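You operate a simulated robot arm through the tools that you are given. There is no shell and no other tool.

You run a simulated robot arm. Do the job below in one go: nothing can be reset, and whatever is moved stays where it is left.

## Task
Put things in order on the desk top. At the end: the teal drive (marked "NOTES") stands where the dotted yellow cartridge stood; the grey meter stands on top of the blue pad; the white pot stands where the grey meter stood; the dotted yellow cartridge stands where the white pot stood; the yellow drive (marked "BANK") stands where the teal drive stood; whatever was shut is shut again. Leave all else as you found it, and nothing knocked over.

The check looks at the end state, three seconds after you hand in, the way a careful person would. Anything else that was tipped, shoved, dropped, spilled or broken makes it a failure.

## Robot
A 7-joint arm with a two-finger parallel gripper, fixed in place. Base frame: the origin is at the foot of the arm, x ahead of it, y to its left, z up; the work surface is at about z = 0. Readings come in mm, rad, newtons and seconds.
With the tool pointing down near the work surface it reaches from about 240 to 620 mm from the base axis. Its first joint turns from -1.152 to 1.152 rad. Payload 2.6 kg.
The tool frame sits at the grasp point between the pads (the TCP): z along the fingers, y along the line on which they close. The tips reach 30 mm beyond it. The gripper opens to 94 mm. The fingers are 28 mm wide and 10 mm thick; the gripper's body (50 by 96 mm) begins 55 mm behind the TCP.
Orientation is that of the tool frame in the base frame, as a unit quaternion [x, y, z, w]. With the fingers straight down and closing along the base's y, the tool's x points along the base's -x, its y along +y and its z along -z.

## Interface
- The arm moves only by the tool nudge_tool. Its argument "moves" is a list of rows, each a list of 6 numbers: the shift along the tool's x, y, z in units of 30 mm (1.0 is 30 mm), then the turn, a rotation vector about the tool's x, y, z in units of 8 degrees (1.0 is 8 degrees). In form: [[x, y, z, wx, wy, wz], ...]. A call has 1 to 20 rows; each row shifts and turns the commanded pose from where the row before left it, along the tool's axes as they then stand. "grip" is the finger opening in mm, from 0 to 94, set as the call begins (left out, the last holds). A call with a number of a shift or a turn outside -1 to 1 is refused whole. A row lasts 0.2 s, in which the tool goes at most 50 mm and 0.15 rad; a call with a longer step from one row to the next is refused whole, and so is a gripper value outside its range. A pose out of reach is approached as far as the arm can. The call stops where the force on the tool passes 40 N (or 10 N more than at its start, if that is more) or the arm is blocked; 0.2 s more then pass. Each finger travels about 72 mm/s and halts on what it meets, pressing with about 44 N; the grip force reading is that of the motor and also rises with nothing between the fingers. The clock runs only during rows and for 0.2 s after the last one: add rows that do not move to give the fingers time. The reply holds the time, the measured pose of the TCP, the force on the tool along the base axes, the opening and the grip force, in the units named above and with some noise, with the torque about the TCP (base axes, N m) and any sound that the robot's microphone picked up.
- Cameras (640 x 400 px; columns grow to the right, rows downward): "scene" is fixed at [35.6, 412.6, 575.8]; the picture's right is [-0.90, -0.44, 0.00], its down [-0.24, 0.49, -0.84] and it looks along [0.37, -0.75, -0.55] (base axes); focal length 318 px, centre (320, 200). "wrist" rides on the gripper at [76, 14, -102] in the tool frame; the picture's right is [-0.18, 0.98, 0.00], its down [-0.75, -0.14, -0.64] and it looks along [-0.63, -0.12, 0.77] (tool axes); focal length 243 px, centre (320, 200). There is no depth. A picture from a camera that has moved, and an enlarged one, comes with that camera's place and axes in the base frame and with its lens. The place of the scene camera against the robot may be out by one fixed shift of up to 25 mm in any direction.
- camera(camera): a new picture of that camera. It takes no simulated time.
- close_up(camera, box): a new picture of the part [left, top, right, bottom] of that camera's present view, enlarged. It takes no simulated time.
- job_done(): hands the job in; it is judged then, once.

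Places have to be worked out from the pictures, the camera data and where the tool is seen. Open the gripper and draw the arm clear of the work before you hand the job in, unless the task says otherwise.

The tools are called after ">>>" by a JSON object that holds its "fn" and its "kwargs". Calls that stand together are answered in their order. nudge_tool: Moves the arm, as the interface text tells. Its arguments: {"type":"object","properties":{"moves":{"type":"array","items":{"type":"array","items":{"type":"number"}}},"grip":{"type":"number"}},"required":["moves"]} The other tools are called the same way: camera (camera) takes a picture; close_up (camera, box) takes an enlarged picture of a part of a camera's view; job_done () hands the job in.

At the start:

```text
time: 0.0
ee_pos: [347.8, -220.6, 293.5]
ee_rot: [0.0, 1.0, 0.0, 0.001]
wrist_force: [0.7, 0.0, 0.2]
torque: [-0.01, -0.02, 0.01]
width: 94.0
gripper_force: 0.1
```

scene: 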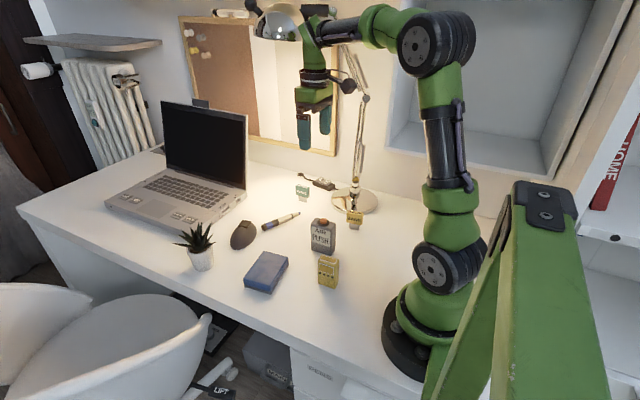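
wrist: 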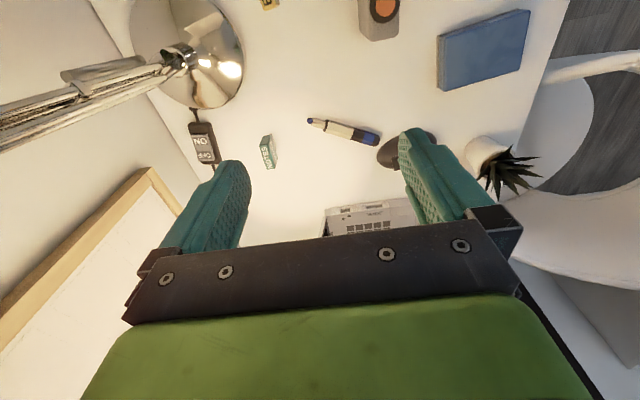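

I start by looking more closely at the objects on the desk, from both cameras.

>>> {"fn": "close_up", "kwargs": {"camera": "scene", "box": [160, 160, 400, 310]}}

>>> {"fn": "close_up", "kwargs": {"camera": "scene", "box": [280, 165, 380, 228]}}

>>> {"fn": "close_up", "kwargs": {"camera": "scene", "box": [290, 205, 370, 300]}}

>>> {"fn": "close_up", "kwargs": {"camera": "wrist", "box": [160, 0, 560, 250]}}

```text
2.67 times, centred on (280, 235) of scene
camera zoom: at [35.6, 412.6, 575.8], right [-0.9, -0.44, 0.0], down [-0.24, 0.49, -0.84], along [0.37, -0.75, -0.55], focal length 849 px, centre (427, 107)
```

zoom: 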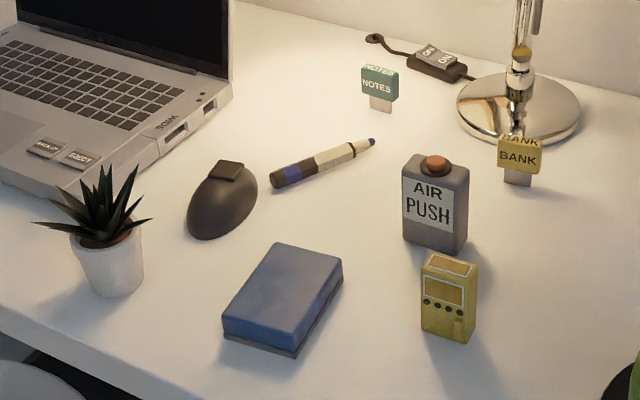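

```text
6.35 times, centred on (330, 196) of scene
camera zoom: at [35.6, 412.6, 575.8], right [-0.9, -0.44, 0.0], down [-0.24, 0.49, -0.84], along [0.37, -0.75, -0.55], focal length 2021 px, centre (256, 222)
```

zoom: 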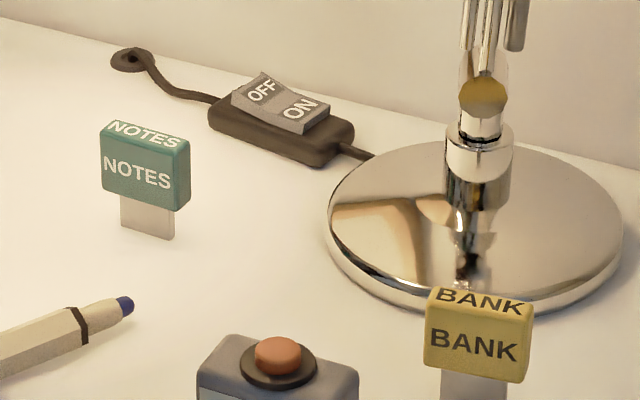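

```text
4.21 times, centred on (330, 252) of scene
camera zoom: at [35.6, 412.6, 575.8], right [-0.9, -0.44, 0.0], down [-0.24, 0.49, -0.84], along [0.37, -0.75, -0.55], focal length 1340 px, centre (278, -21)
```

zoom: 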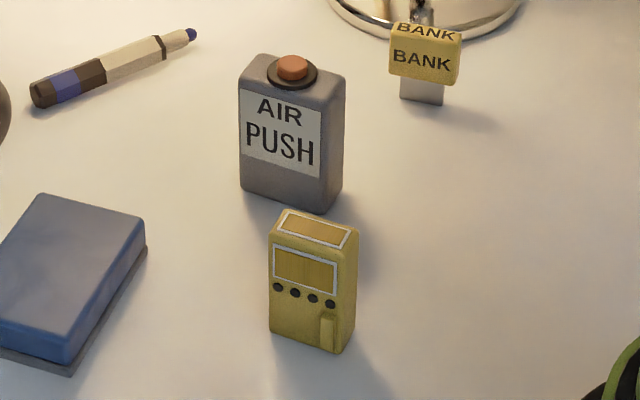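

```text
1.60 times, centred on (360, 125) of wrist
camera zoom: at [271.2, -206.5, 396.3], right [0.18, 0.98, 0.0], down [0.75, -0.14, 0.64], along [0.63, -0.12, -0.77], focal length 388 px, centre (256, 320)
```

zoom: 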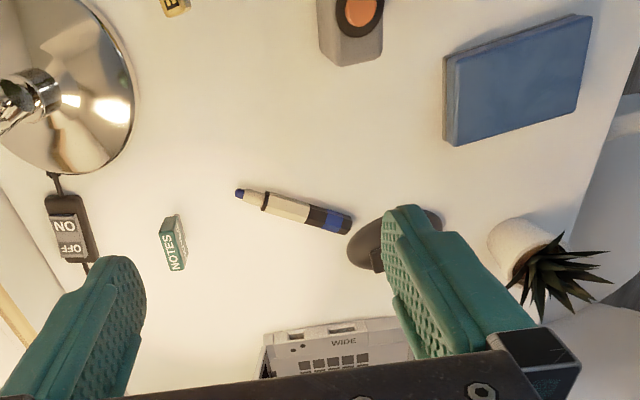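

The wrist view puts NOTES near (459,-333), BANK near (265,-270), the meter near (295,-139), the pad near (363,-4) and the pot near (522,44). The lamp hangs over the NOTES area, so I look at the lamp before moving.

>>> {"fn": "close_up", "kwargs": {"camera": "scene", "box": [230, 0, 410, 112]}}

>>> {"fn": "close_up", "kwargs": {"camera": "scene", "box": [260, 100, 440, 212]}}

>>> {"fn": "close_up", "kwargs": {"camera": "wrist", "box": [0, 0, 320, 200]}}

>>> {"fn": "close_up", "kwargs": {"camera": "scene", "box": [160, 280, 400, 400]}}

```text
3.56 times, centred on (320, 56) of scene
camera zoom: at [35.6, 412.6, 575.8], right [-0.9, -0.44, 0.0], down [-0.24, 0.49, -0.84], along [0.37, -0.75, -0.55], focal length 1132 px, centre (320, 712)
```

zoom: 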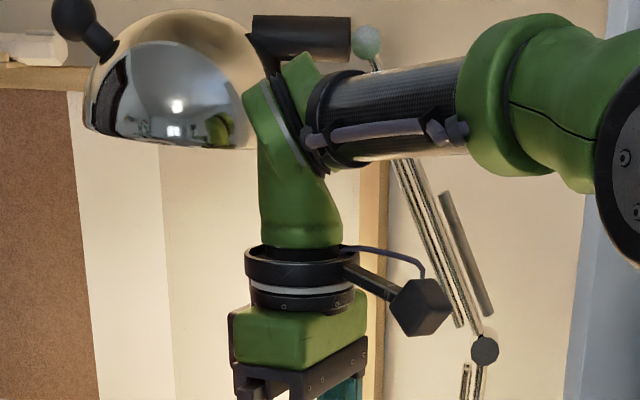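

```text
3.56 times, centred on (350, 156) of scene
camera zoom: at [35.6, 412.6, 575.8], right [-0.9, -0.44, 0.0], down [-0.24, 0.49, -0.84], along [0.37, -0.75, -0.55], focal length 1132 px, centre (213, 356)
```

zoom: 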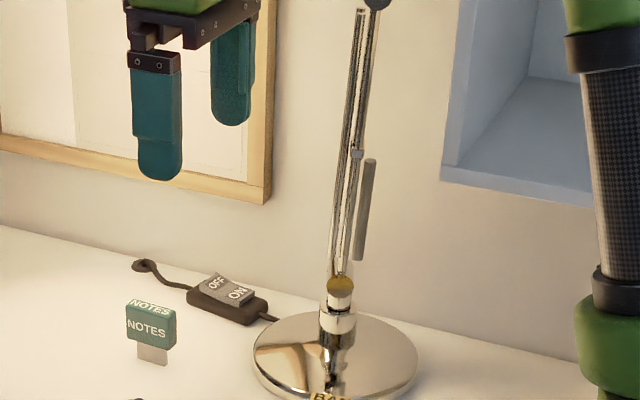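

```text
2.00 times, centred on (160, 100) of wrist
camera zoom: at [271.2, -206.5, 396.3], right [0.18, 0.98, 0.0], down [0.75, -0.14, 0.64], along [0.63, -0.12, -0.77], focal length 485 px, centre (640, 400)
```

zoom: 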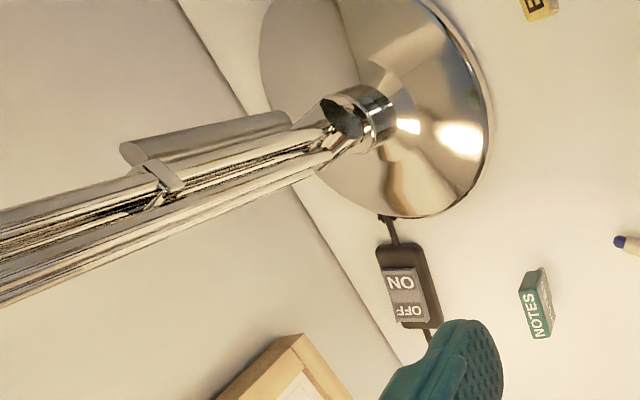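

```text
2.67 times, centred on (280, 340) of scene
camera zoom: at [35.6, 412.6, 575.8], right [-0.9, -0.44, 0.0], down [-0.24, 0.49, -0.84], along [0.37, -0.75, -0.55], focal length 849 px, centre (427, -173)
```

zoom: 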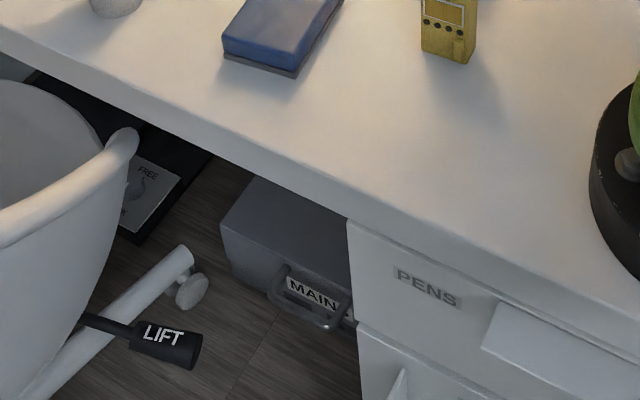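

The desk objects are all clear of the arm at this height. I move the tool sideways to about (300,-60,293), so the wrist camera sees the cartridge, meter and pad from above.

>>> {"fn": "nudge_tool", "kwargs": {"moves": [[0.266, 0.892, 0, 0, 0, 0], [0.266, 0.892, 0, 0, 0, 0], [0.266, 0.892, 0, 0, 0, 0], [0.266, 0.892, 0, 0, 0, 0], [0.266, 0.892, 0, 0, 0, 0], [0.266, 0.892, 0, 0, 0, 0], [0, 0, 0, 0, 0, 0], [0, 0, 0, 0, 0, 0]], "grip": 94}}

>>> {"fn": "camera", "kwargs": {"camera": "wrist"}}

>>> {"fn": "camera", "kwargs": {"camera": "scene"}}

```text
time: 1.8
ee_pos: [300.2, -60.6, 293.5]
ee_rot: [0.001, 1.0, -0.001, 0.0]
wrist_force: [0.9, 0.8, -0.6]
torque: [-0.02, 0.0, -0.03]
width: 93.9
gripper_force: 0.2
```

```text
taken
camera wrist: at [223.1, -46.0, 395.7], right [0.18, 0.98, 0.0], down [0.75, -0.14, 0.64], along [0.63, -0.12, -0.77], focal length 243 px, centre (320, 200)
```

wrist: 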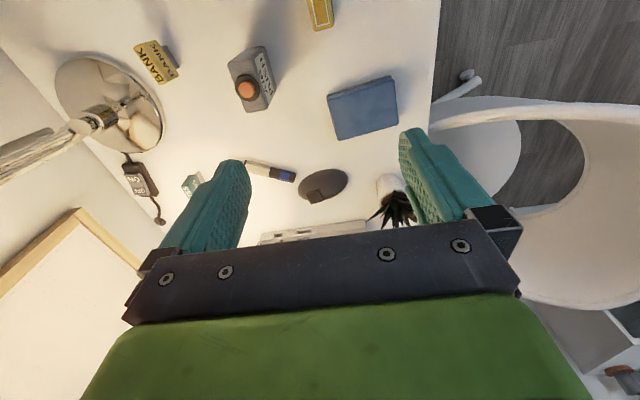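

```text
taken
```

scene: 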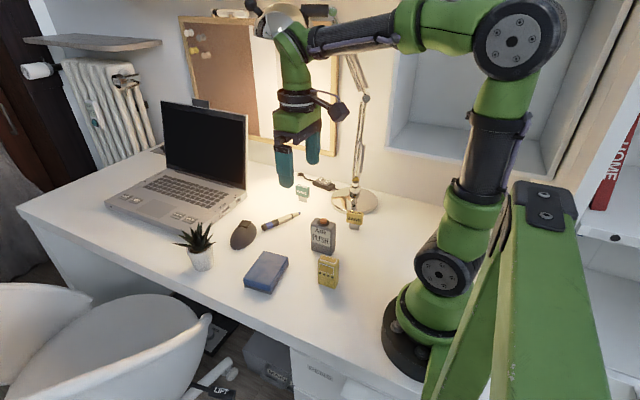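

From here the cartridge is near (236,-48) and the meter near (294,-148). I enlarge parts of this wrist view to pin down edges and orientations.

>>> {"fn": "close_up", "kwargs": {"camera": "wrist", "box": [200, 0, 360, 100]}}

>>> {"fn": "close_up", "kwargs": {"camera": "wrist", "box": [300, 60, 460, 160]}}

>>> {"fn": "close_up", "kwargs": {"camera": "wrist", "box": [120, 0, 280, 100]}}

>>> {"fn": "close_up", "kwargs": {"camera": "wrist", "box": [280, 140, 440, 240]}}

```text
4.00 times, centred on (280, 50) of wrist
camera zoom: at [223.1, -46.0, 395.7], right [0.18, 0.98, 0.0], down [0.75, -0.14, 0.64], along [0.63, -0.12, -0.77], focal length 970 px, centre (480, 800)
```

zoom: 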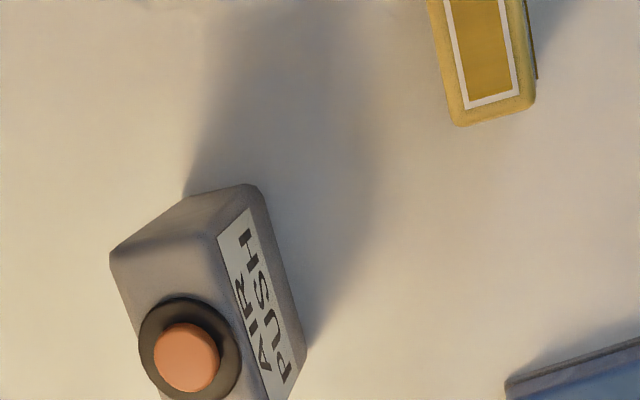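

```text
4.00 times, centred on (380, 110) of wrist
camera zoom: at [223.1, -46.0, 395.7], right [0.18, 0.98, 0.0], down [0.75, -0.14, 0.64], along [0.63, -0.12, -0.77], focal length 970 px, centre (80, 560)
```

zoom: 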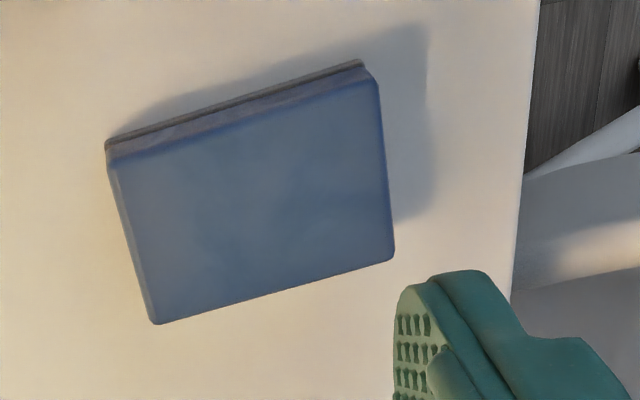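

```text
4.00 times, centred on (200, 50) of wrist
camera zoom: at [223.1, -46.0, 395.7], right [0.18, 0.98, 0.0], down [0.75, -0.14, 0.64], along [0.63, -0.12, -0.77], focal length 970 px, centre (800, 800)
```

zoom: 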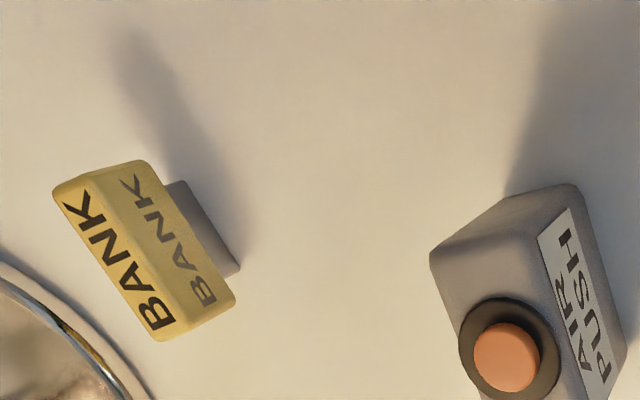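

```text
4.00 times, centred on (360, 190) of wrist
camera zoom: at [223.1, -46.0, 395.7], right [0.18, 0.98, 0.0], down [0.75, -0.14, 0.64], along [0.63, -0.12, -0.77], focal length 970 px, centre (160, 240)
```

zoom: 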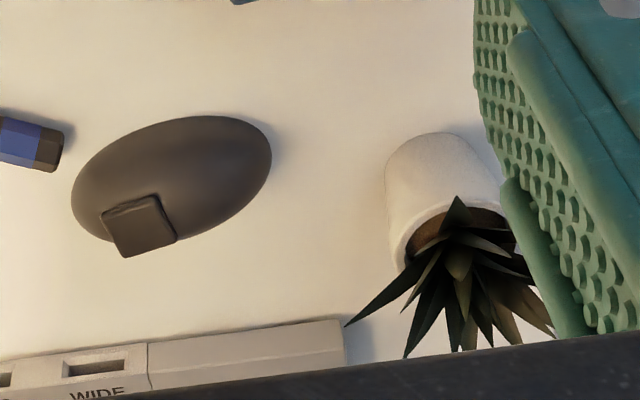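

The readings place the meter footprint at about 54 × 24 mm, centred near (287,-143), with the label facing +y. The pad is about 98 × 66 mm, centred near (370,-4). I hover over the meter at z=180 to refine its position.

>>> {"fn": "nudge_tool", "kwargs": {"moves": [[0.088, -0.549, 0.757, 0, 0, 0], [0.088, -0.549, 0.757, 0, 0, 0], [0.088, -0.549, 0.757, 0, 0, 0], [0.088, -0.549, 0.757, 0, 0, 0], [0.088, -0.549, 0.757, 0, 0, 0], [0, 0, 0, 0, 0, 0], [0, 0, 0, 0, 0, 0]], "grip": 70}}

>>> {"fn": "camera", "kwargs": {"camera": "wrist"}}

>>> {"fn": "camera", "kwargs": {"camera": "scene"}}

```text
time: 3.4
ee_pos: [287.8, -143.7, 180.9]
ee_rot: [0.001, 1.0, 0.0, 0.0]
wrist_force: [0.0, 0.8, 0.7]
torque: [0.0, -0.04, 0.0]
width: 70.0
gripper_force: 0.0
```

```text
taken
camera wrist: at [210.5, -129.0, 282.6], right [0.18, 0.98, 0.0], down [0.75, -0.14, 0.64], along [0.63, -0.12, -0.77], focal length 243 px, centre (320, 200)
```

wrist: 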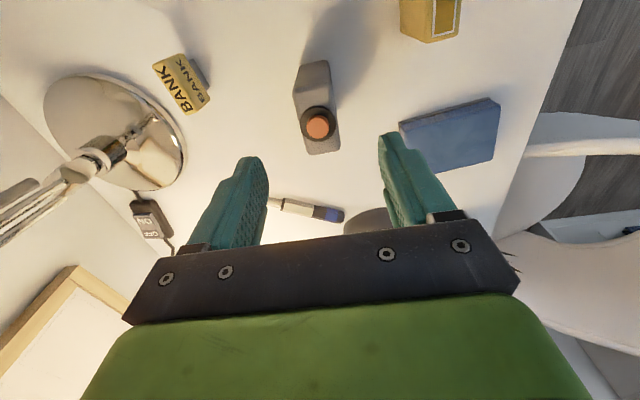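

```text
taken
```

scene: 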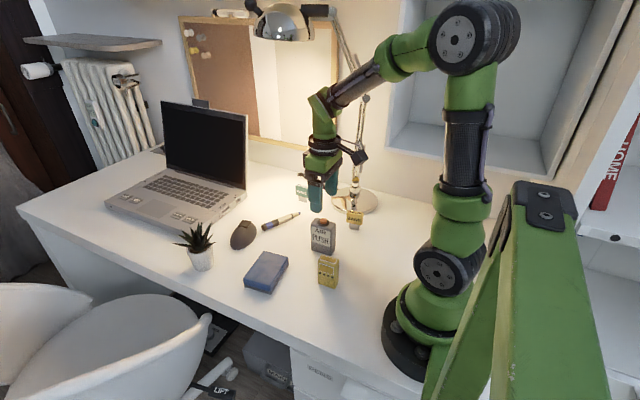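

>>> {"fn": "close_up", "kwargs": {"camera": "wrist", "box": [240, 30, 400, 130]}}

>>> {"fn": "close_up", "kwargs": {"camera": "wrist", "box": [240, 80, 400, 180]}}

>>> {"fn": "close_up", "kwargs": {"camera": "wrist", "box": [370, 0, 530, 100]}}

>>> {"fn": "close_up", "kwargs": {"camera": "wrist", "box": [120, 20, 280, 120]}}

```text
4.00 times, centred on (320, 80) of wrist
camera zoom: at [210.5, -129.0, 282.6], right [0.18, 0.98, 0.0], down [0.75, -0.14, 0.64], along [0.63, -0.12, -0.77], focal length 970 px, centre (320, 680)
```

zoom: 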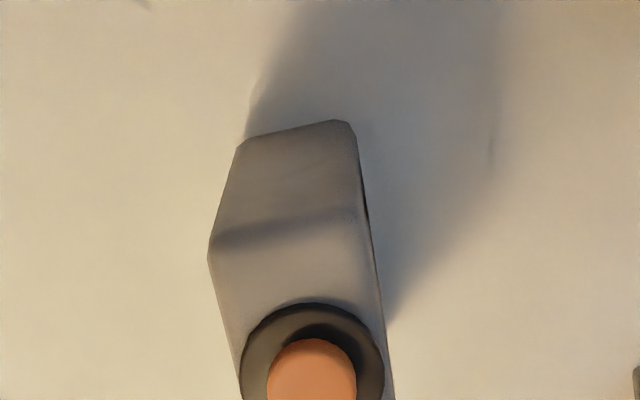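

```text
4.00 times, centred on (320, 130) of wrist
camera zoom: at [210.5, -129.0, 282.6], right [0.18, 0.98, 0.0], down [0.75, -0.14, 0.64], along [0.63, -0.12, -0.77], focal length 970 px, centre (320, 480)
```

zoom: 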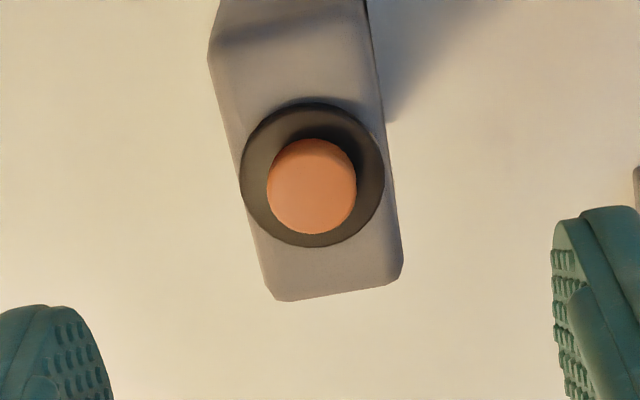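

```text
4.00 times, centred on (450, 50) of wrist
camera zoom: at [210.5, -129.0, 282.6], right [0.18, 0.98, 0.0], down [0.75, -0.14, 0.64], along [0.63, -0.12, -0.77], focal length 970 px, centre (-200, 800)
```

zoom: 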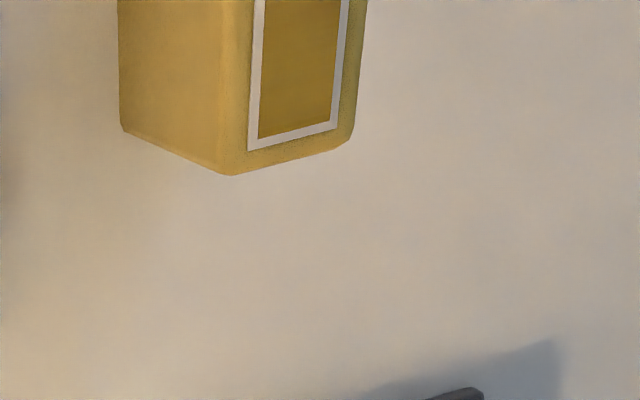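

```text
4.00 times, centred on (200, 70) of wrist
camera zoom: at [210.5, -129.0, 282.6], right [0.18, 0.98, 0.0], down [0.75, -0.14, 0.64], along [0.63, -0.12, -0.77], focal length 970 px, centre (800, 720)
```

zoom: 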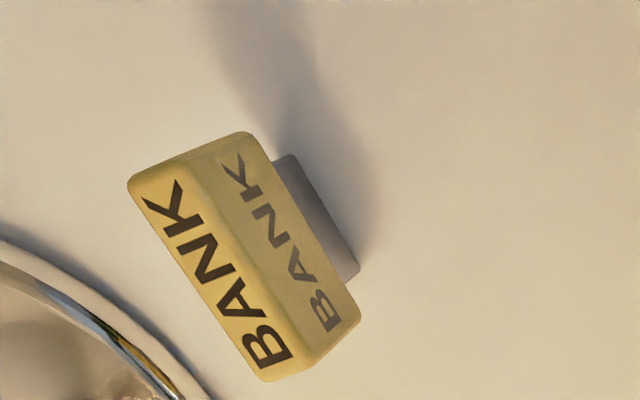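

The meter measures about 54 × 28 × 92 mm, centred near (287,-143.8) and turned about +3°, with its button reaching roughly z=104. I descend straight around it to TCP z=65, which keeps the hand body above the button.

>>> {"fn": "nudge_tool", "kwargs": {"moves": [[0.027, 0, 0.65, 0, 0, -0.375], [0, 0, 0.8, 0, 0, 0], [0, 0, 0.8, 0, 0, 0], [0, 0, 0.8, 0, 0, 0], [0, 0, 0.8, 0, 0, 0], [0, 0, 0, 0, 0, 0], [0, 0, 0, 0, 0, 0]], "grip": 70}}

>>> {"fn": "camera", "kwargs": {"camera": "wrist"}}

>>> {"fn": "close_up", "kwargs": {"camera": "scene", "box": [260, 160, 420, 300]}}

```text
time: 5.0
ee_pos: [285.5, -143.3, 64.4]
ee_rot: [-0.025, 1.0, 0.0, 0.001]
wrist_force: [0.6, 0.5, 0.4]
torque: [0.0, -0.01, -0.01]
width: 70.0
gripper_force: 0.0
```

```text
taken
camera wrist: at [207.6, -132.6, 167.4], right [0.13, 0.99, 0.0], down [0.76, -0.1, 0.64], along [0.64, -0.09, -0.77], focal length 243 px, centre (320, 200)
```

wrist: 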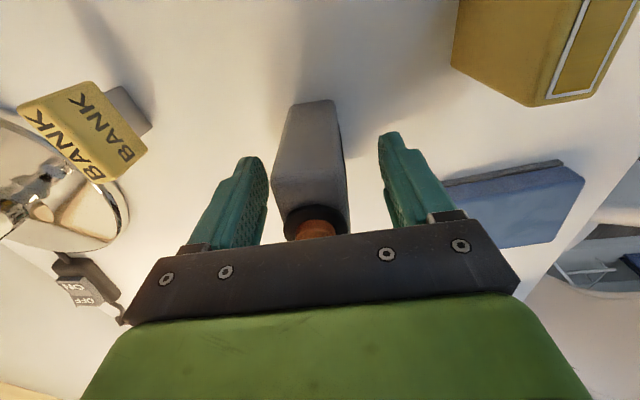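

```text
2.86 times, centred on (340, 230) of scene
camera zoom: at [35.6, 412.6, 575.8], right [-0.9, -0.44, 0.0], down [-0.24, 0.49, -0.84], along [0.37, -0.75, -0.55], focal length 909 px, centre (263, 114)
```

zoom: 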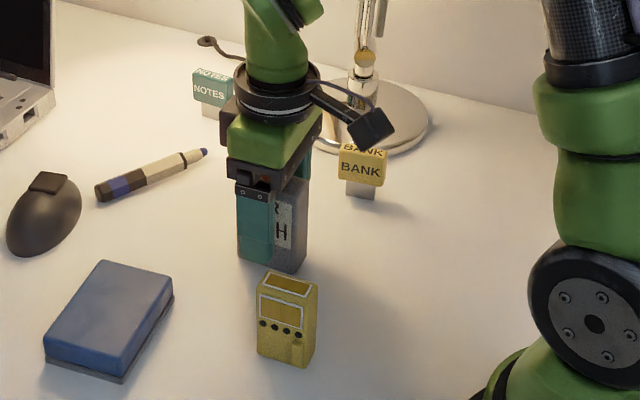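

The fingers straddle the meter evenly and the button is still clear of the hand. I close on it.

>>> {"fn": "nudge_tool", "kwargs": {"moves": [[0, 0, 0, 0, 0, 0], [0, 0, 0, 0, 0, 0], [0, 0, 0, 0, 0, 0], [0, 0, 0, 0, 0, 0], [0, 0, 0, 0, 0, 0]], "grip": 10}}

>>> {"fn": "camera", "kwargs": {"camera": "wrist"}}

```text
time: 6.2
ee_pos: [285.6, -143.4, 66.0]
ee_rot: [-0.026, 1.0, 0.0, 0.001]
wrist_force: [-0.7, -0.2, -0.3]
torque: [0.04, 0.03, -0.01]
width: 35.7
gripper_force: 43.5
```

```text
taken
camera wrist: at [207.7, -132.6, 167.6], right [0.13, 0.99, 0.0], down [0.76, -0.1, 0.64], along [0.64, -0.09, -0.77], focal length 243 px, centre (320, 200)
```

wrist: 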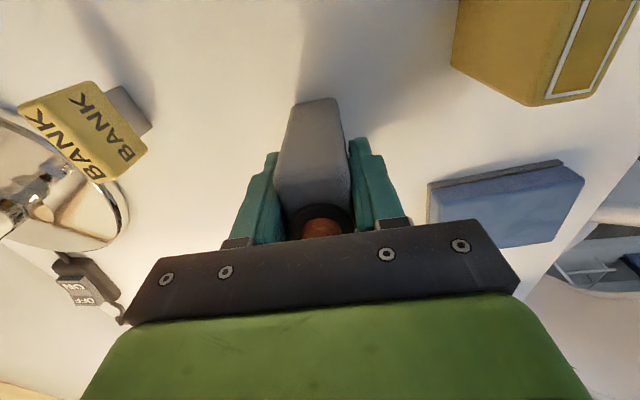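

It is gripped at width 35.7 mm. I lift it straight up to about z=133 and check the grip and the load.

>>> {"fn": "nudge_tool", "kwargs": {"moves": [[0, 0, -0.3, 0, 0, 0], [0, 0, -0.6, 0, 0, 0], [0, 0, -0.7, 0, 0, 0], [0, 0, -0.65, 0, 0, 0], [0, 0, 0, 0, 0, 0]]}}

>>> {"fn": "camera", "kwargs": {"camera": "wrist"}}

>>> {"fn": "close_up", "kwargs": {"camera": "scene", "box": [230, 130, 400, 300]}}

```text
time: 7.4
ee_pos: [286.6, -143.3, 132.7]
ee_rot: [-0.025, 1.0, -0.001, 0.0]
wrist_force: [0.1, -0.5, -1.7]
torque: [0.01, 0.02, -0.01]
width: 35.7
gripper_force: 43.9
```

```text
taken
camera wrist: at [208.3, -132.7, 235.4], right [0.13, 0.99, 0.0], down [0.76, -0.1, 0.64], along [0.64, -0.09, -0.77], focal length 243 px, centre (320, 200)
```

wrist: 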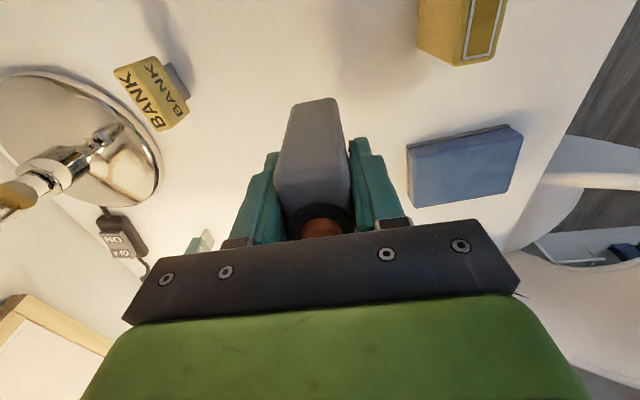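

```text
2.35 times, centred on (315, 215) of scene
camera zoom: at [35.6, 412.6, 575.8], right [-0.9, -0.44, 0.0], down [-0.24, 0.49, -0.84], along [0.37, -0.75, -0.55], focal length 749 px, centre (332, 165)
```

zoom: 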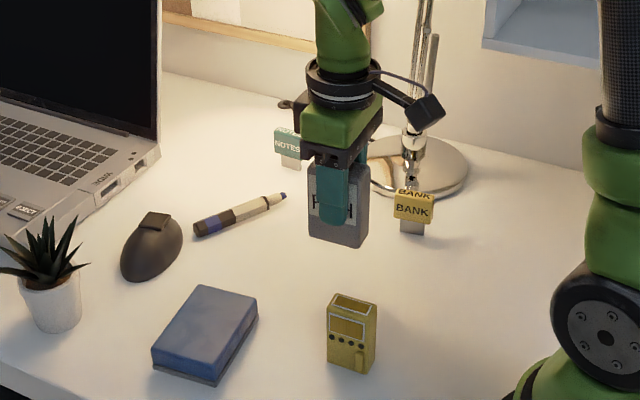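

The meter is held level and reads about 1.7 N. I carry it at this height over to the pad centre, at about (370,-4), and turn it slightly to match the pad.

>>> {"fn": "nudge_tool", "kwargs": {"moves": [[-0.3, 0.45, 0, 0, 0, 0], [-0.5, 0.76, 0, 0, 0, 0], [-0.5, 0.76, 0, 0, 0, 0], [-0.5, 0.76, 0, 0, 0, 0], [-0.5, 0.76, 0, 0, 0, 0], [-0.4, 0.6, 0, 0, 0, 0], [-0.266, 0.407, 0, 0, 0, 0], [0, 0, 0, 0, 0, -0.36], [0, 0, 0, 0, 0, 0], [0, 0, 0, 0, 0, 0]]}}

>>> {"fn": "camera", "kwargs": {"camera": "wrist"}}

>>> {"fn": "close_up", "kwargs": {"camera": "scene", "box": [180, 130, 380, 310]}}

```text
time: 9.6
ee_pos: [368.6, -3.3, 133.6]
ee_rot: [-0.052, 0.999, 0.0, 0.0]
wrist_force: [-0.5, 1.1, -0.3]
torque: [-0.01, 0.01, 0.01]
width: 35.7
gripper_force: 43.6
```

```text
taken
camera wrist: at [290.7, 3.8, 235.2], right [0.08, 1.0, 0.0], down [0.76, -0.06, 0.64], along [0.64, -0.05, -0.77], focal length 243 px, centre (320, 200)
```

wrist: 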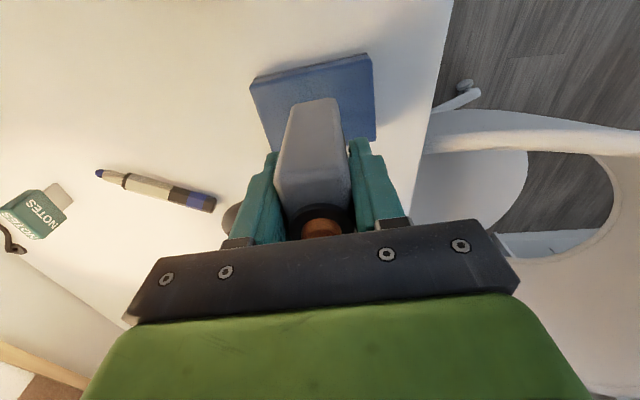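

```text
2.22 times, centred on (280, 220) of scene
camera zoom: at [35.6, 412.6, 575.8], right [-0.9, -0.44, 0.0], down [-0.24, 0.49, -0.84], along [0.37, -0.75, -0.55], focal length 707 px, centre (409, 156)
```

zoom: 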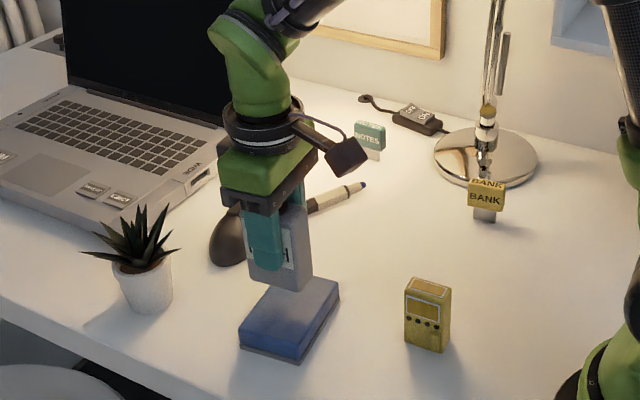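

The pad corners from this view match my earlier estimate, with the centre at (370,-4). I lower to about z=97, just above the expected contact height.

>>> {"fn": "nudge_tool", "kwargs": {"moves": [[0, 0, 0.4, 0, 0, 0], [0, 0, 0.4, 0, 0, 0], [0, 0, 0.3, 0, 0, 0], [0, 0, 0.12, 0, 0, 0], [0, 0, 0, 0, 0, 0]]}}

>>> {"fn": "close_up", "kwargs": {"camera": "scene", "box": [220, 200, 320, 300]}}

>>> {"fn": "camera", "kwargs": {"camera": "wrist"}}

```text
time: 10.8
ee_pos: [368.1, -3.7, 96.0]
ee_rot: [-0.051, 0.999, 0.0, -0.001]
wrist_force: [0.2, 0.2, -0.3]
torque: [-0.03, -0.01, 0.03]
width: 35.6
gripper_force: 44.6
```

```text
4.00 times, centred on (270, 250) of scene
camera zoom: at [35.6, 412.6, 575.8], right [-0.9, -0.44, 0.0], down [-0.24, 0.49, -0.84], along [0.37, -0.75, -0.55], focal length 1273 px, centre (520, 0)
```

zoom: 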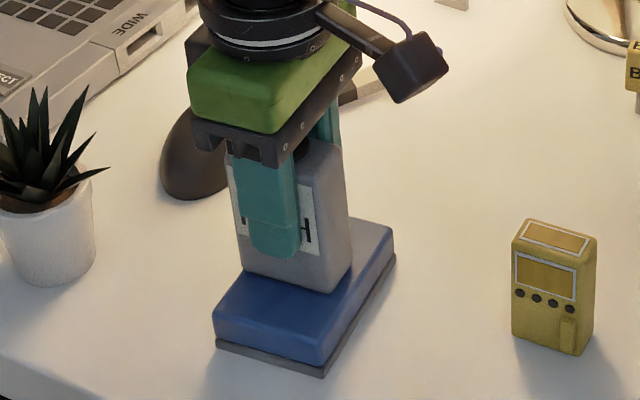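

```text
taken
camera wrist: at [290.8, 3.3, 198.2], right [0.08, 1.0, 0.0], down [0.76, -0.06, 0.64], along [0.64, -0.05, -0.77], focal length 243 px, centre (320, 200)
```

wrist: 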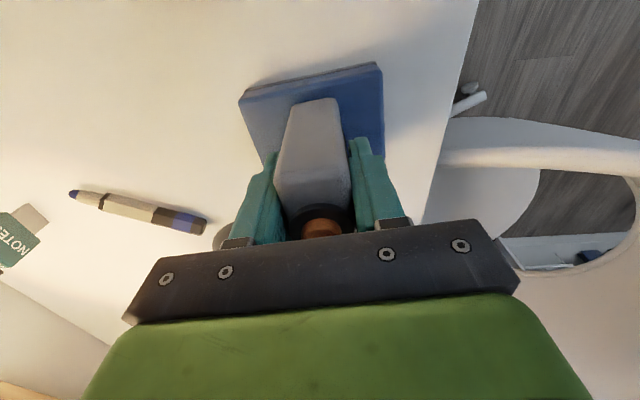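

No contact force yet, and the meter sits centrally over the pad with a small gap. I lower in small steps and watch the vertical force.

>>> {"fn": "nudge_tool", "kwargs": {"moves": [[0, 0, 0.07, 0, 0, 0], [0, 0, 0.07, 0, 0, 0], [0, 0, 0, 0, 0, 0]]}}

```text
time: 11.6
ee_pos: [370.5, -3.4, 94.0]
ee_rot: [-0.051, 0.999, -0.001, 0.004]
wrist_force: [-4.6, 0.9, 33.7]
torque: [0.05, -0.08, -0.06]
width: 35.6
gripper_force: 43.5
```

Contact came at z≈94 with a 34 N push. I back off about 2 mm so the meter rests lightly before I release it.

>>> {"fn": "nudge_tool", "kwargs": {"moves": [[0, 0, -0.06, 0, 0, 0], [0, 0, 0, 0, 0, 0]]}}

>>> {"fn": "close_up", "kwargs": {"camera": "scene", "box": [220, 200, 320, 300]}}

```text
time: 12.2
ee_pos: [368.2, -3.1, 93.6]
ee_rot: [-0.051, 0.999, 0.0, 0.001]
wrist_force: [5.5, 1.1, 13.1]
torque: [0.08, -0.8, 0.0]
width: 35.8
gripper_force: 44.3
```

```text
4.00 times, centred on (270, 250) of scene
camera zoom: at [35.6, 412.6, 575.8], right [-0.9, -0.44, 0.0], down [-0.24, 0.49, -0.84], along [0.37, -0.75, -0.55], focal length 1273 px, centre (520, 0)
```

zoom: 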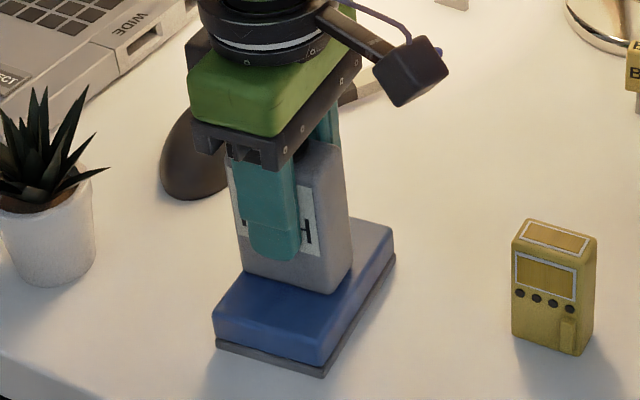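

There is still 13 N of push with a slight torque. I ease up a little more before letting go.

>>> {"fn": "nudge_tool", "kwargs": {"moves": [[0, 0, -0.025, 0, 0, 0], [0, 0, 0, 0, 0, 0]]}}

```text
time: 12.8
ee_pos: [367.7, -4.1, 93.0]
ee_rot: [-0.051, 0.999, 0.0, -0.001]
wrist_force: [1.1, 0.4, 7.2]
torque: [0.01, -0.4, 0.0]
width: 35.9
gripper_force: 44.7
```

The push is down to 7 N. I ease off slightly once more, then open the fingers to 58 mm.

>>> {"fn": "nudge_tool", "kwargs": {"moves": [[0, 0, -0.02, 0, 0, 0], [0, 0, 0, 0, 0, 0]]}}

>>> {"fn": "nudge_tool", "kwargs": {"moves": [[0, 0, 0, 0, 0, 0], [0, 0, 0, 0, 0, 0], [0, 0, 0, 0, 0, 0]], "grip": 60}}

>>> {"fn": "camera", "kwargs": {"camera": "wrist"}}

>>> {"fn": "close_up", "kwargs": {"camera": "scene", "box": [220, 200, 320, 300]}}

```text
time: 13.4
ee_pos: [367.6, -4.8, 94.1]
ee_rot: [-0.051, 0.999, 0.0, -0.002]
wrist_force: [-0.7, -1.3, -0.8]
torque: [-0.04, -0.01, 0.0]
width: 35.5
gripper_force: 43.6
```

```text
time: 14.2
ee_pos: [368.0, -4.3, 93.6]
ee_rot: [-0.05, 0.999, 0.0, 0.0]
wrist_force: [0.0, -0.4, -0.1]
torque: [0.0, 0.0, 0.01]
width: 60.0
gripper_force: 0.0
```

```text
taken
camera wrist: at [290.3, 3.3, 197.1], right [0.08, 1.0, 0.0], down [0.76, -0.06, 0.64], along [0.64, -0.05, -0.77], focal length 243 px, centre (320, 200)
```

wrist: 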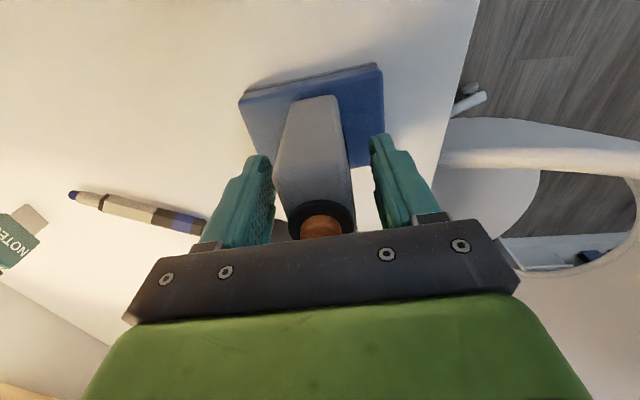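

```text
4.00 times, centred on (270, 250) of scene
camera zoom: at [35.6, 412.6, 575.8], right [-0.9, -0.44, 0.0], down [-0.24, 0.49, -0.84], along [0.37, -0.75, -0.55], focal length 1273 px, centre (520, 0)
```

zoom: 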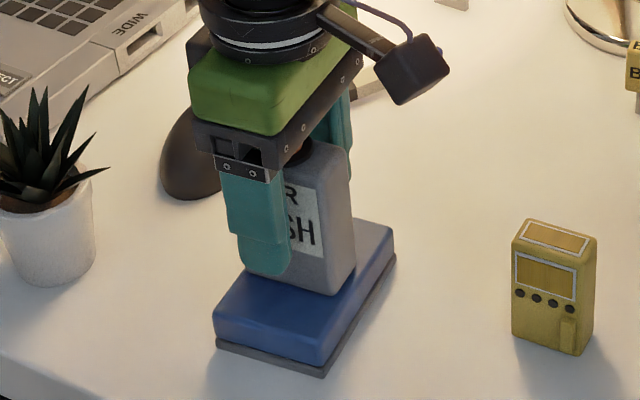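

The meter stands free on the pad. I withdraw straight up well clear of it.

>>> {"fn": "nudge_tool", "kwargs": {"moves": [[0, 0, -0.4, 0, 0, 0], [0, 0, -0.8, 0, 0, 0], [0, 0, -0.9, 0, 0, 0], [0, 0, -0.9, 0, 0, 0], [0, 0, -0.9, 0, 0, 0], [0, 0, -0.9, 0, 0, 0], [0, 0, 0, 0, 0, 0]]}}

>>> {"fn": "camera", "kwargs": {"camera": "wrist"}}

>>> {"fn": "close_up", "kwargs": {"camera": "scene", "box": [170, 190, 330, 300]}}

```text
time: 15.8
ee_pos: [369.5, -4.4, 238.5]
ee_rot: [-0.051, 0.999, 0.0, 0.0]
wrist_force: [-0.2, 0.0, -1.1]
torque: [0.01, -0.03, 0.01]
width: 59.9
gripper_force: 0.1
```

```text
taken
camera wrist: at [290.6, 3.2, 341.8], right [0.08, 1.0, 0.0], down [0.76, -0.06, 0.64], along [0.64, -0.05, -0.77], focal length 243 px, centre (320, 200)
```

wrist: 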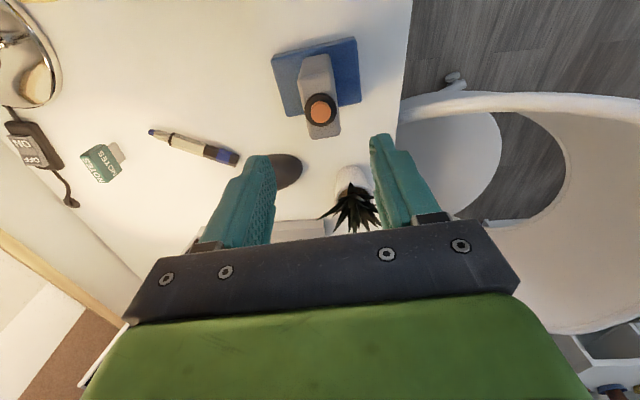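

```text
3.64 times, centred on (250, 245) of scene
camera zoom: at [35.6, 412.6, 575.8], right [-0.9, -0.44, 0.0], down [-0.24, 0.49, -0.84], along [0.37, -0.75, -0.55], focal length 1158 px, centre (574, 36)
```

zoom: 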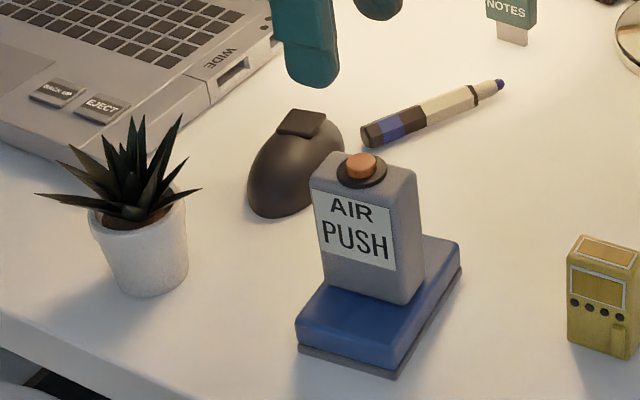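

The meter stands on the pad as wanted. Next is the pot, and its leaves matter for the grasp, so I move closer at a safe height to view it.

>>> {"fn": "nudge_tool", "kwargs": {"moves": [[-0.6225, 0.3075, 0.07, 0, 0, 0], [-0.6225, 0.3075, 0.07, 0, 0, 0], [-0.6225, 0.3075, 0.07, 0, 0, 0], [-0.6225, 0.3075, 0.07, 0, 0, 0], [0, 0, 0, 0, 0, 0]], "grip": 90}}

>>> {"fn": "close_up", "kwargs": {"camera": "wrist", "box": [200, 50, 440, 230]}}

>>> {"fn": "close_up", "kwargs": {"camera": "scene", "box": [160, 210, 250, 280]}}

>>> {"fn": "camera", "kwargs": {"camera": "wrist"}}

```text
time: 17.0
ee_pos: [440.0, 40.0, 230.8]
ee_rot: [-0.05, 0.999, 0.0, 0.0]
wrist_force: [0.3, 0.9, 0.0]
torque: [-0.02, -0.01, 0.02]
width: 89.9
gripper_force: 0.0
```

```text
2.22 times, centred on (320, 140) of wrist
camera zoom: at [361.5, 48.3, 333.2], right [0.08, 1.0, 0.0], down [0.76, -0.06, 0.64], along [0.64, -0.05, -0.77], focal length 539 px, centre (320, 333)
```

zoom: 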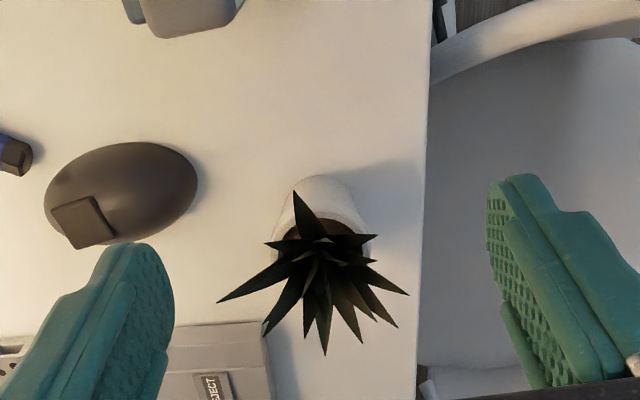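

```text
5.71 times, centred on (205, 245) of scene
camera zoom: at [35.6, 412.6, 575.8], right [-0.9, -0.44, 0.0], down [-0.24, 0.49, -0.84], along [0.37, -0.75, -0.55], focal length 1819 px, centre (977, -57)
```

zoom: 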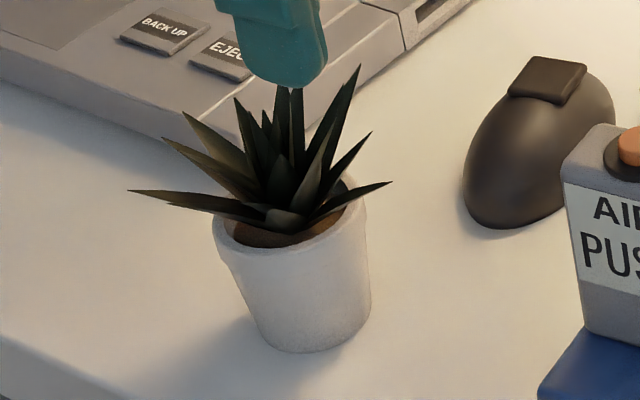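

```text
taken
camera wrist: at [361.5, 48.3, 333.2], right [0.08, 1.0, 0.0], down [0.76, -0.06, 0.64], along [0.64, -0.05, -0.77], focal length 243 px, centre (320, 200)
```

wrist: 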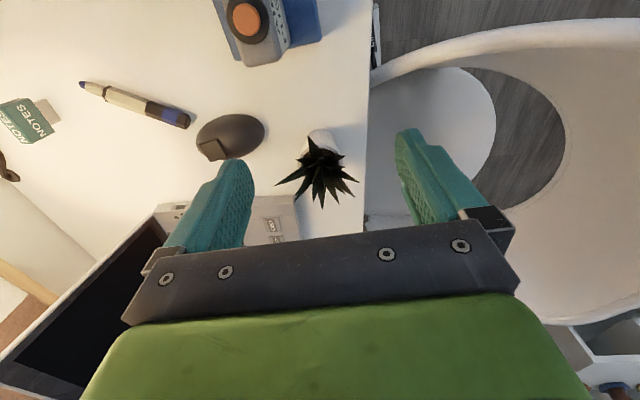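

The leaves spread about 50 mm around the stem and rise well above the rim. I move over the pot at z=250, so the wrist camera looks down on it more steeply.

>>> {"fn": "nudge_tool", "kwargs": {"moves": [[-0.663, -0.07, -0.167, 0, 0, 0], [-0.663, -0.07, -0.167, 0, 0, 0], [-0.663, -0.07, -0.167, 0, 0, 0], [-0.663, -0.07, -0.167, 0, 0, 0], [0, 0, 0, 0, 0, 0]], "grip": 90}}

>>> {"fn": "close_up", "kwargs": {"camera": "wrist", "box": [240, 20, 400, 120]}}

>>> {"fn": "camera", "kwargs": {"camera": "wrist"}}

>>> {"fn": "camera", "kwargs": {"camera": "scene"}}

```text
time: 18.2
ee_pos: [519.3, 39.8, 250.7]
ee_rot: [-0.051, 0.999, 0.0, -0.001]
wrist_force: [-0.6, -0.7, 0.5]
torque: [0.0, 0.04, 0.01]
width: 89.9
gripper_force: 0.0
```

```text
4.00 times, centred on (320, 70) of wrist
camera zoom: at [441.1, 47.8, 352.8], right [0.08, 1.0, 0.0], down [0.76, -0.06, 0.64], along [0.64, -0.05, -0.77], focal length 970 px, centre (320, 720)
```

zoom: 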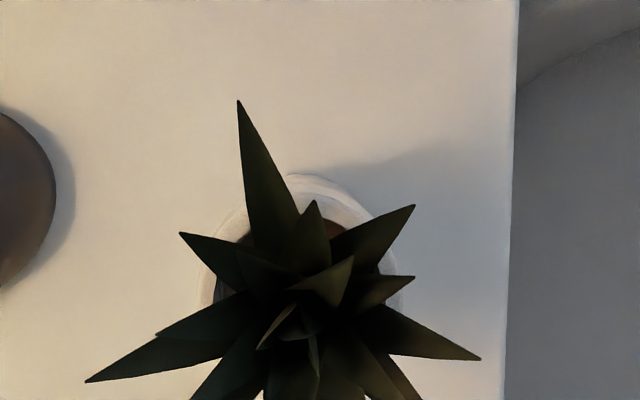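

```text
taken
camera wrist: at [441.1, 47.8, 352.8], right [0.08, 1.0, 0.0], down [0.76, -0.06, 0.64], along [0.64, -0.05, -0.77], focal length 243 px, centre (320, 200)
```

wrist: 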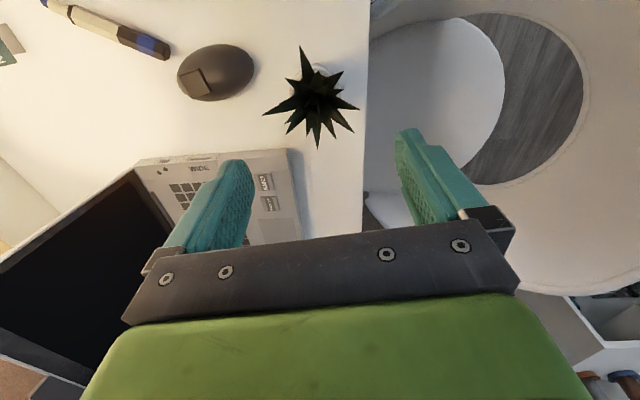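

```text
taken
```

scene: 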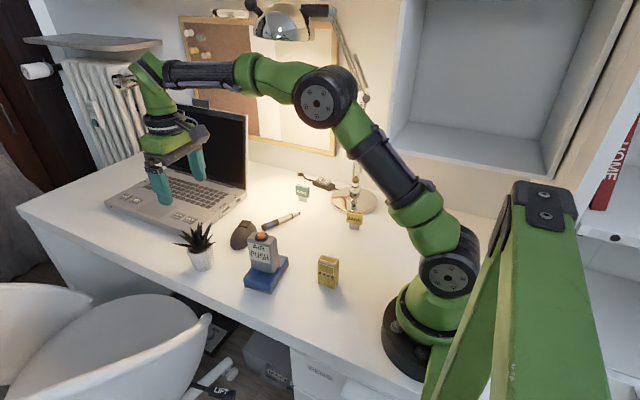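

The pot axis is near (523.5,36.5), with the rim about 58 mm across at z≈60 and the leaf tips flaring out at z≈95. A tilted grasp from the +y side, below the leaves, looks best, so I check the chair and the free space in front of the desk.

>>> {"fn": "close_up", "kwargs": {"camera": "scene", "box": [0, 220, 280, 400]}}

>>> {"fn": "close_up", "kwargs": {"camera": "wrist", "box": [320, 0, 640, 200]}}

>>> {"fn": "close_up", "kwargs": {"camera": "wrist", "box": [260, 30, 380, 160]}}

```text
2.22 times, centred on (140, 310) of scene
camera zoom: at [35.6, 412.6, 575.8], right [-0.9, -0.44, 0.0], down [-0.24, 0.49, -0.84], along [0.37, -0.75, -0.55], focal length 707 px, centre (720, -44)
```

zoom: 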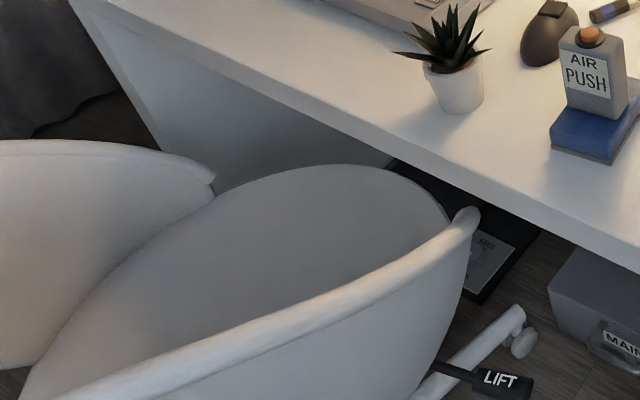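

```text
2.00 times, centred on (480, 100) of wrist
camera zoom: at [441.1, 47.8, 352.8], right [0.08, 1.0, 0.0], down [0.76, -0.06, 0.64], along [0.64, -0.05, -0.77], focal length 485 px, centre (0, 400)
```

zoom: 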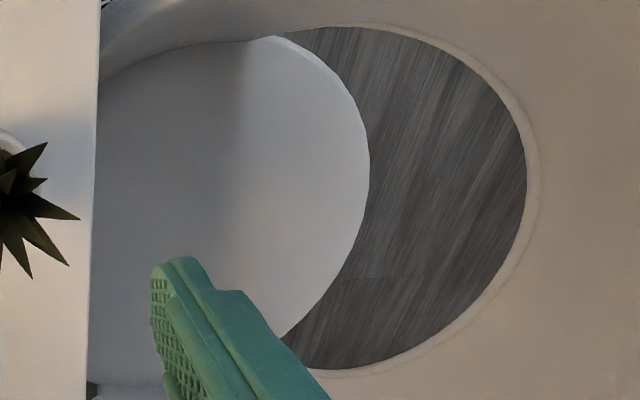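

```text
3.08 times, centred on (320, 95) of wrist
camera zoom: at [441.1, 47.8, 352.8], right [0.08, 1.0, 0.0], down [0.76, -0.06, 0.64], along [0.64, -0.05, -0.77], focal length 746 px, centre (320, 523)
```

zoom: 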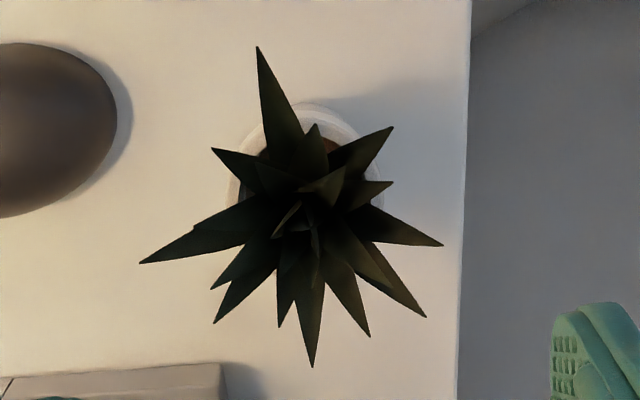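

The chair stays below desk level near the edge, so a tilted grasp from the +y side, with fingers under the leaves and camera on top, should be free. I turn the tool by about 84° at this safe height and check how the arm follows.

>>> {"fn": "nudge_tool", "kwargs": {"moves": [[0, 0, 0, 0, 0, -1], [0, 0, 0, 0, 0, -1], [0, 0, 0, 0, 0, -1], [0, 0, 0, 0, 0, -1], [0, 0, 0, 0, 0, -1], [0, 0, 0, 0, 0, -1], [0, 0, 0, 0, 0, -1], [0, 0, 0, 0, 0, -1], [0, 0, 0, 0, 0, -1], [0, 0, 0, 0, 0, -1], [0, 0, 0, 0, 0, -0.52], [0, 0, 0, 0, 0, 0], [0, 0, 0, 0, 0, 0]]}}

>>> {"fn": "camera", "kwargs": {"camera": "scene"}}

>>> {"fn": "camera", "kwargs": {"camera": "wrist"}}

```text
time: 21.0
ee_pos: [519.2, 40.5, 249.8]
ee_rot: [-0.707, 0.707, 0.0, 0.0]
wrist_force: [0.4, 0.6, 0.2]
torque: [-0.01, -0.01, 0.02]
width: 90.3
gripper_force: 0.0
```

```text
taken
```

scene: 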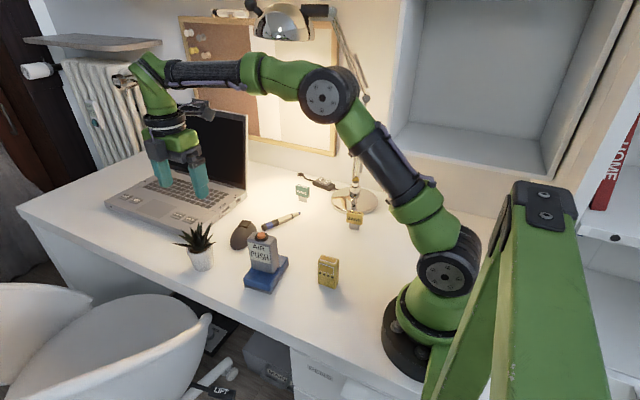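

```text
taken
camera wrist: at [504.3, -35.5, 352.7], right [-0.98, 0.18, 0.0], down [0.14, 0.75, 0.64], along [0.12, 0.63, -0.77], focal length 243 px, centre (320, 200)
```

wrist: 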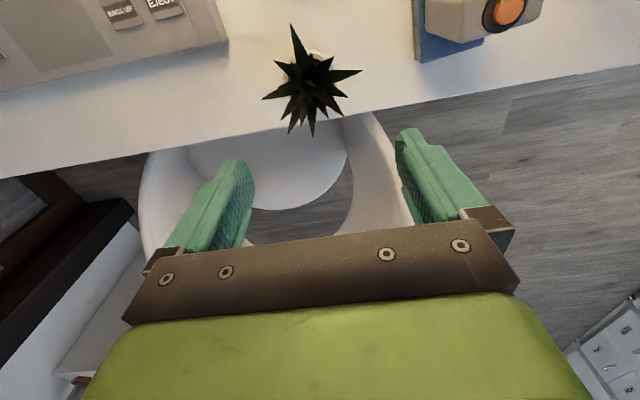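

The yaw went cleanly. I use this new viewpoint, from the -y side, to cross-check the pot's axis.

>>> {"fn": "close_up", "kwargs": {"camera": "wrist", "box": [240, 10, 400, 110]}}

```text
4.00 times, centred on (320, 60) of wrist
camera zoom: at [504.3, -35.5, 352.7], right [-0.98, 0.18, 0.0], down [0.14, 0.75, 0.64], along [0.12, 0.63, -0.77], focal length 970 px, centre (320, 760)
```

zoom: 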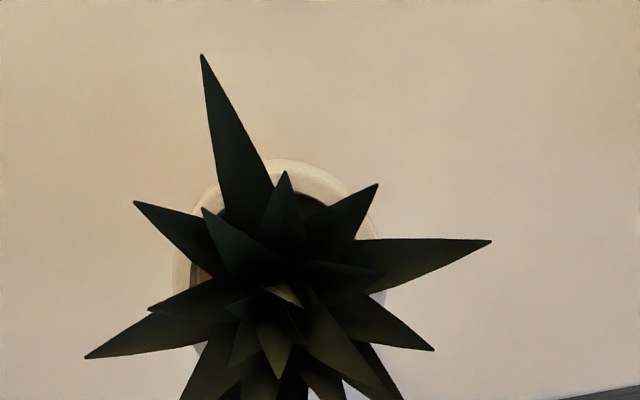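

This view gives the pot axis as about (527,33), so I take (526,35). Now I tilt the tool 60° about its closing axis in place at z=250, so that it points toward -y and 30° below level.

>>> {"fn": "nudge_tool", "kwargs": {"moves": [[0, 0, 0, 0, 1, 0], [0, 0, 0, 0, 1, 0], [0, 0, 0, 0, 1, 0], [0, 0, 0, 0, 1, 0], [0, 0, 0, 0, 0, 0]]}}

>>> {"fn": "camera", "kwargs": {"camera": "scene"}}

```text
time: 22.2
ee_pos: [520.4, 40.3, 250.4]
ee_rot: [-0.679, 0.68, -0.196, -0.196]
wrist_force: [0.5, 0.3, -0.5]
torque: [0.02, 0.0, -0.02]
width: 89.9
gripper_force: 0.0
```

```text
taken
```

scene: 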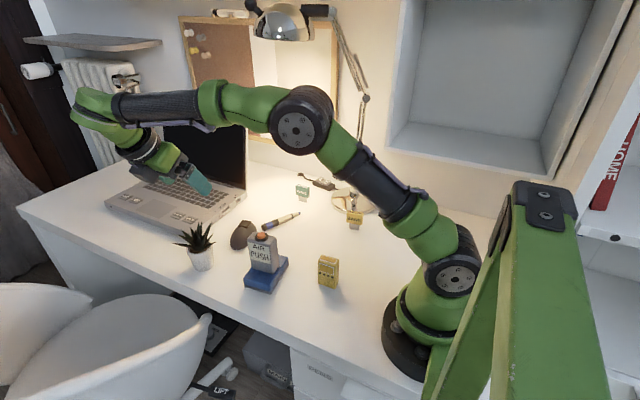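

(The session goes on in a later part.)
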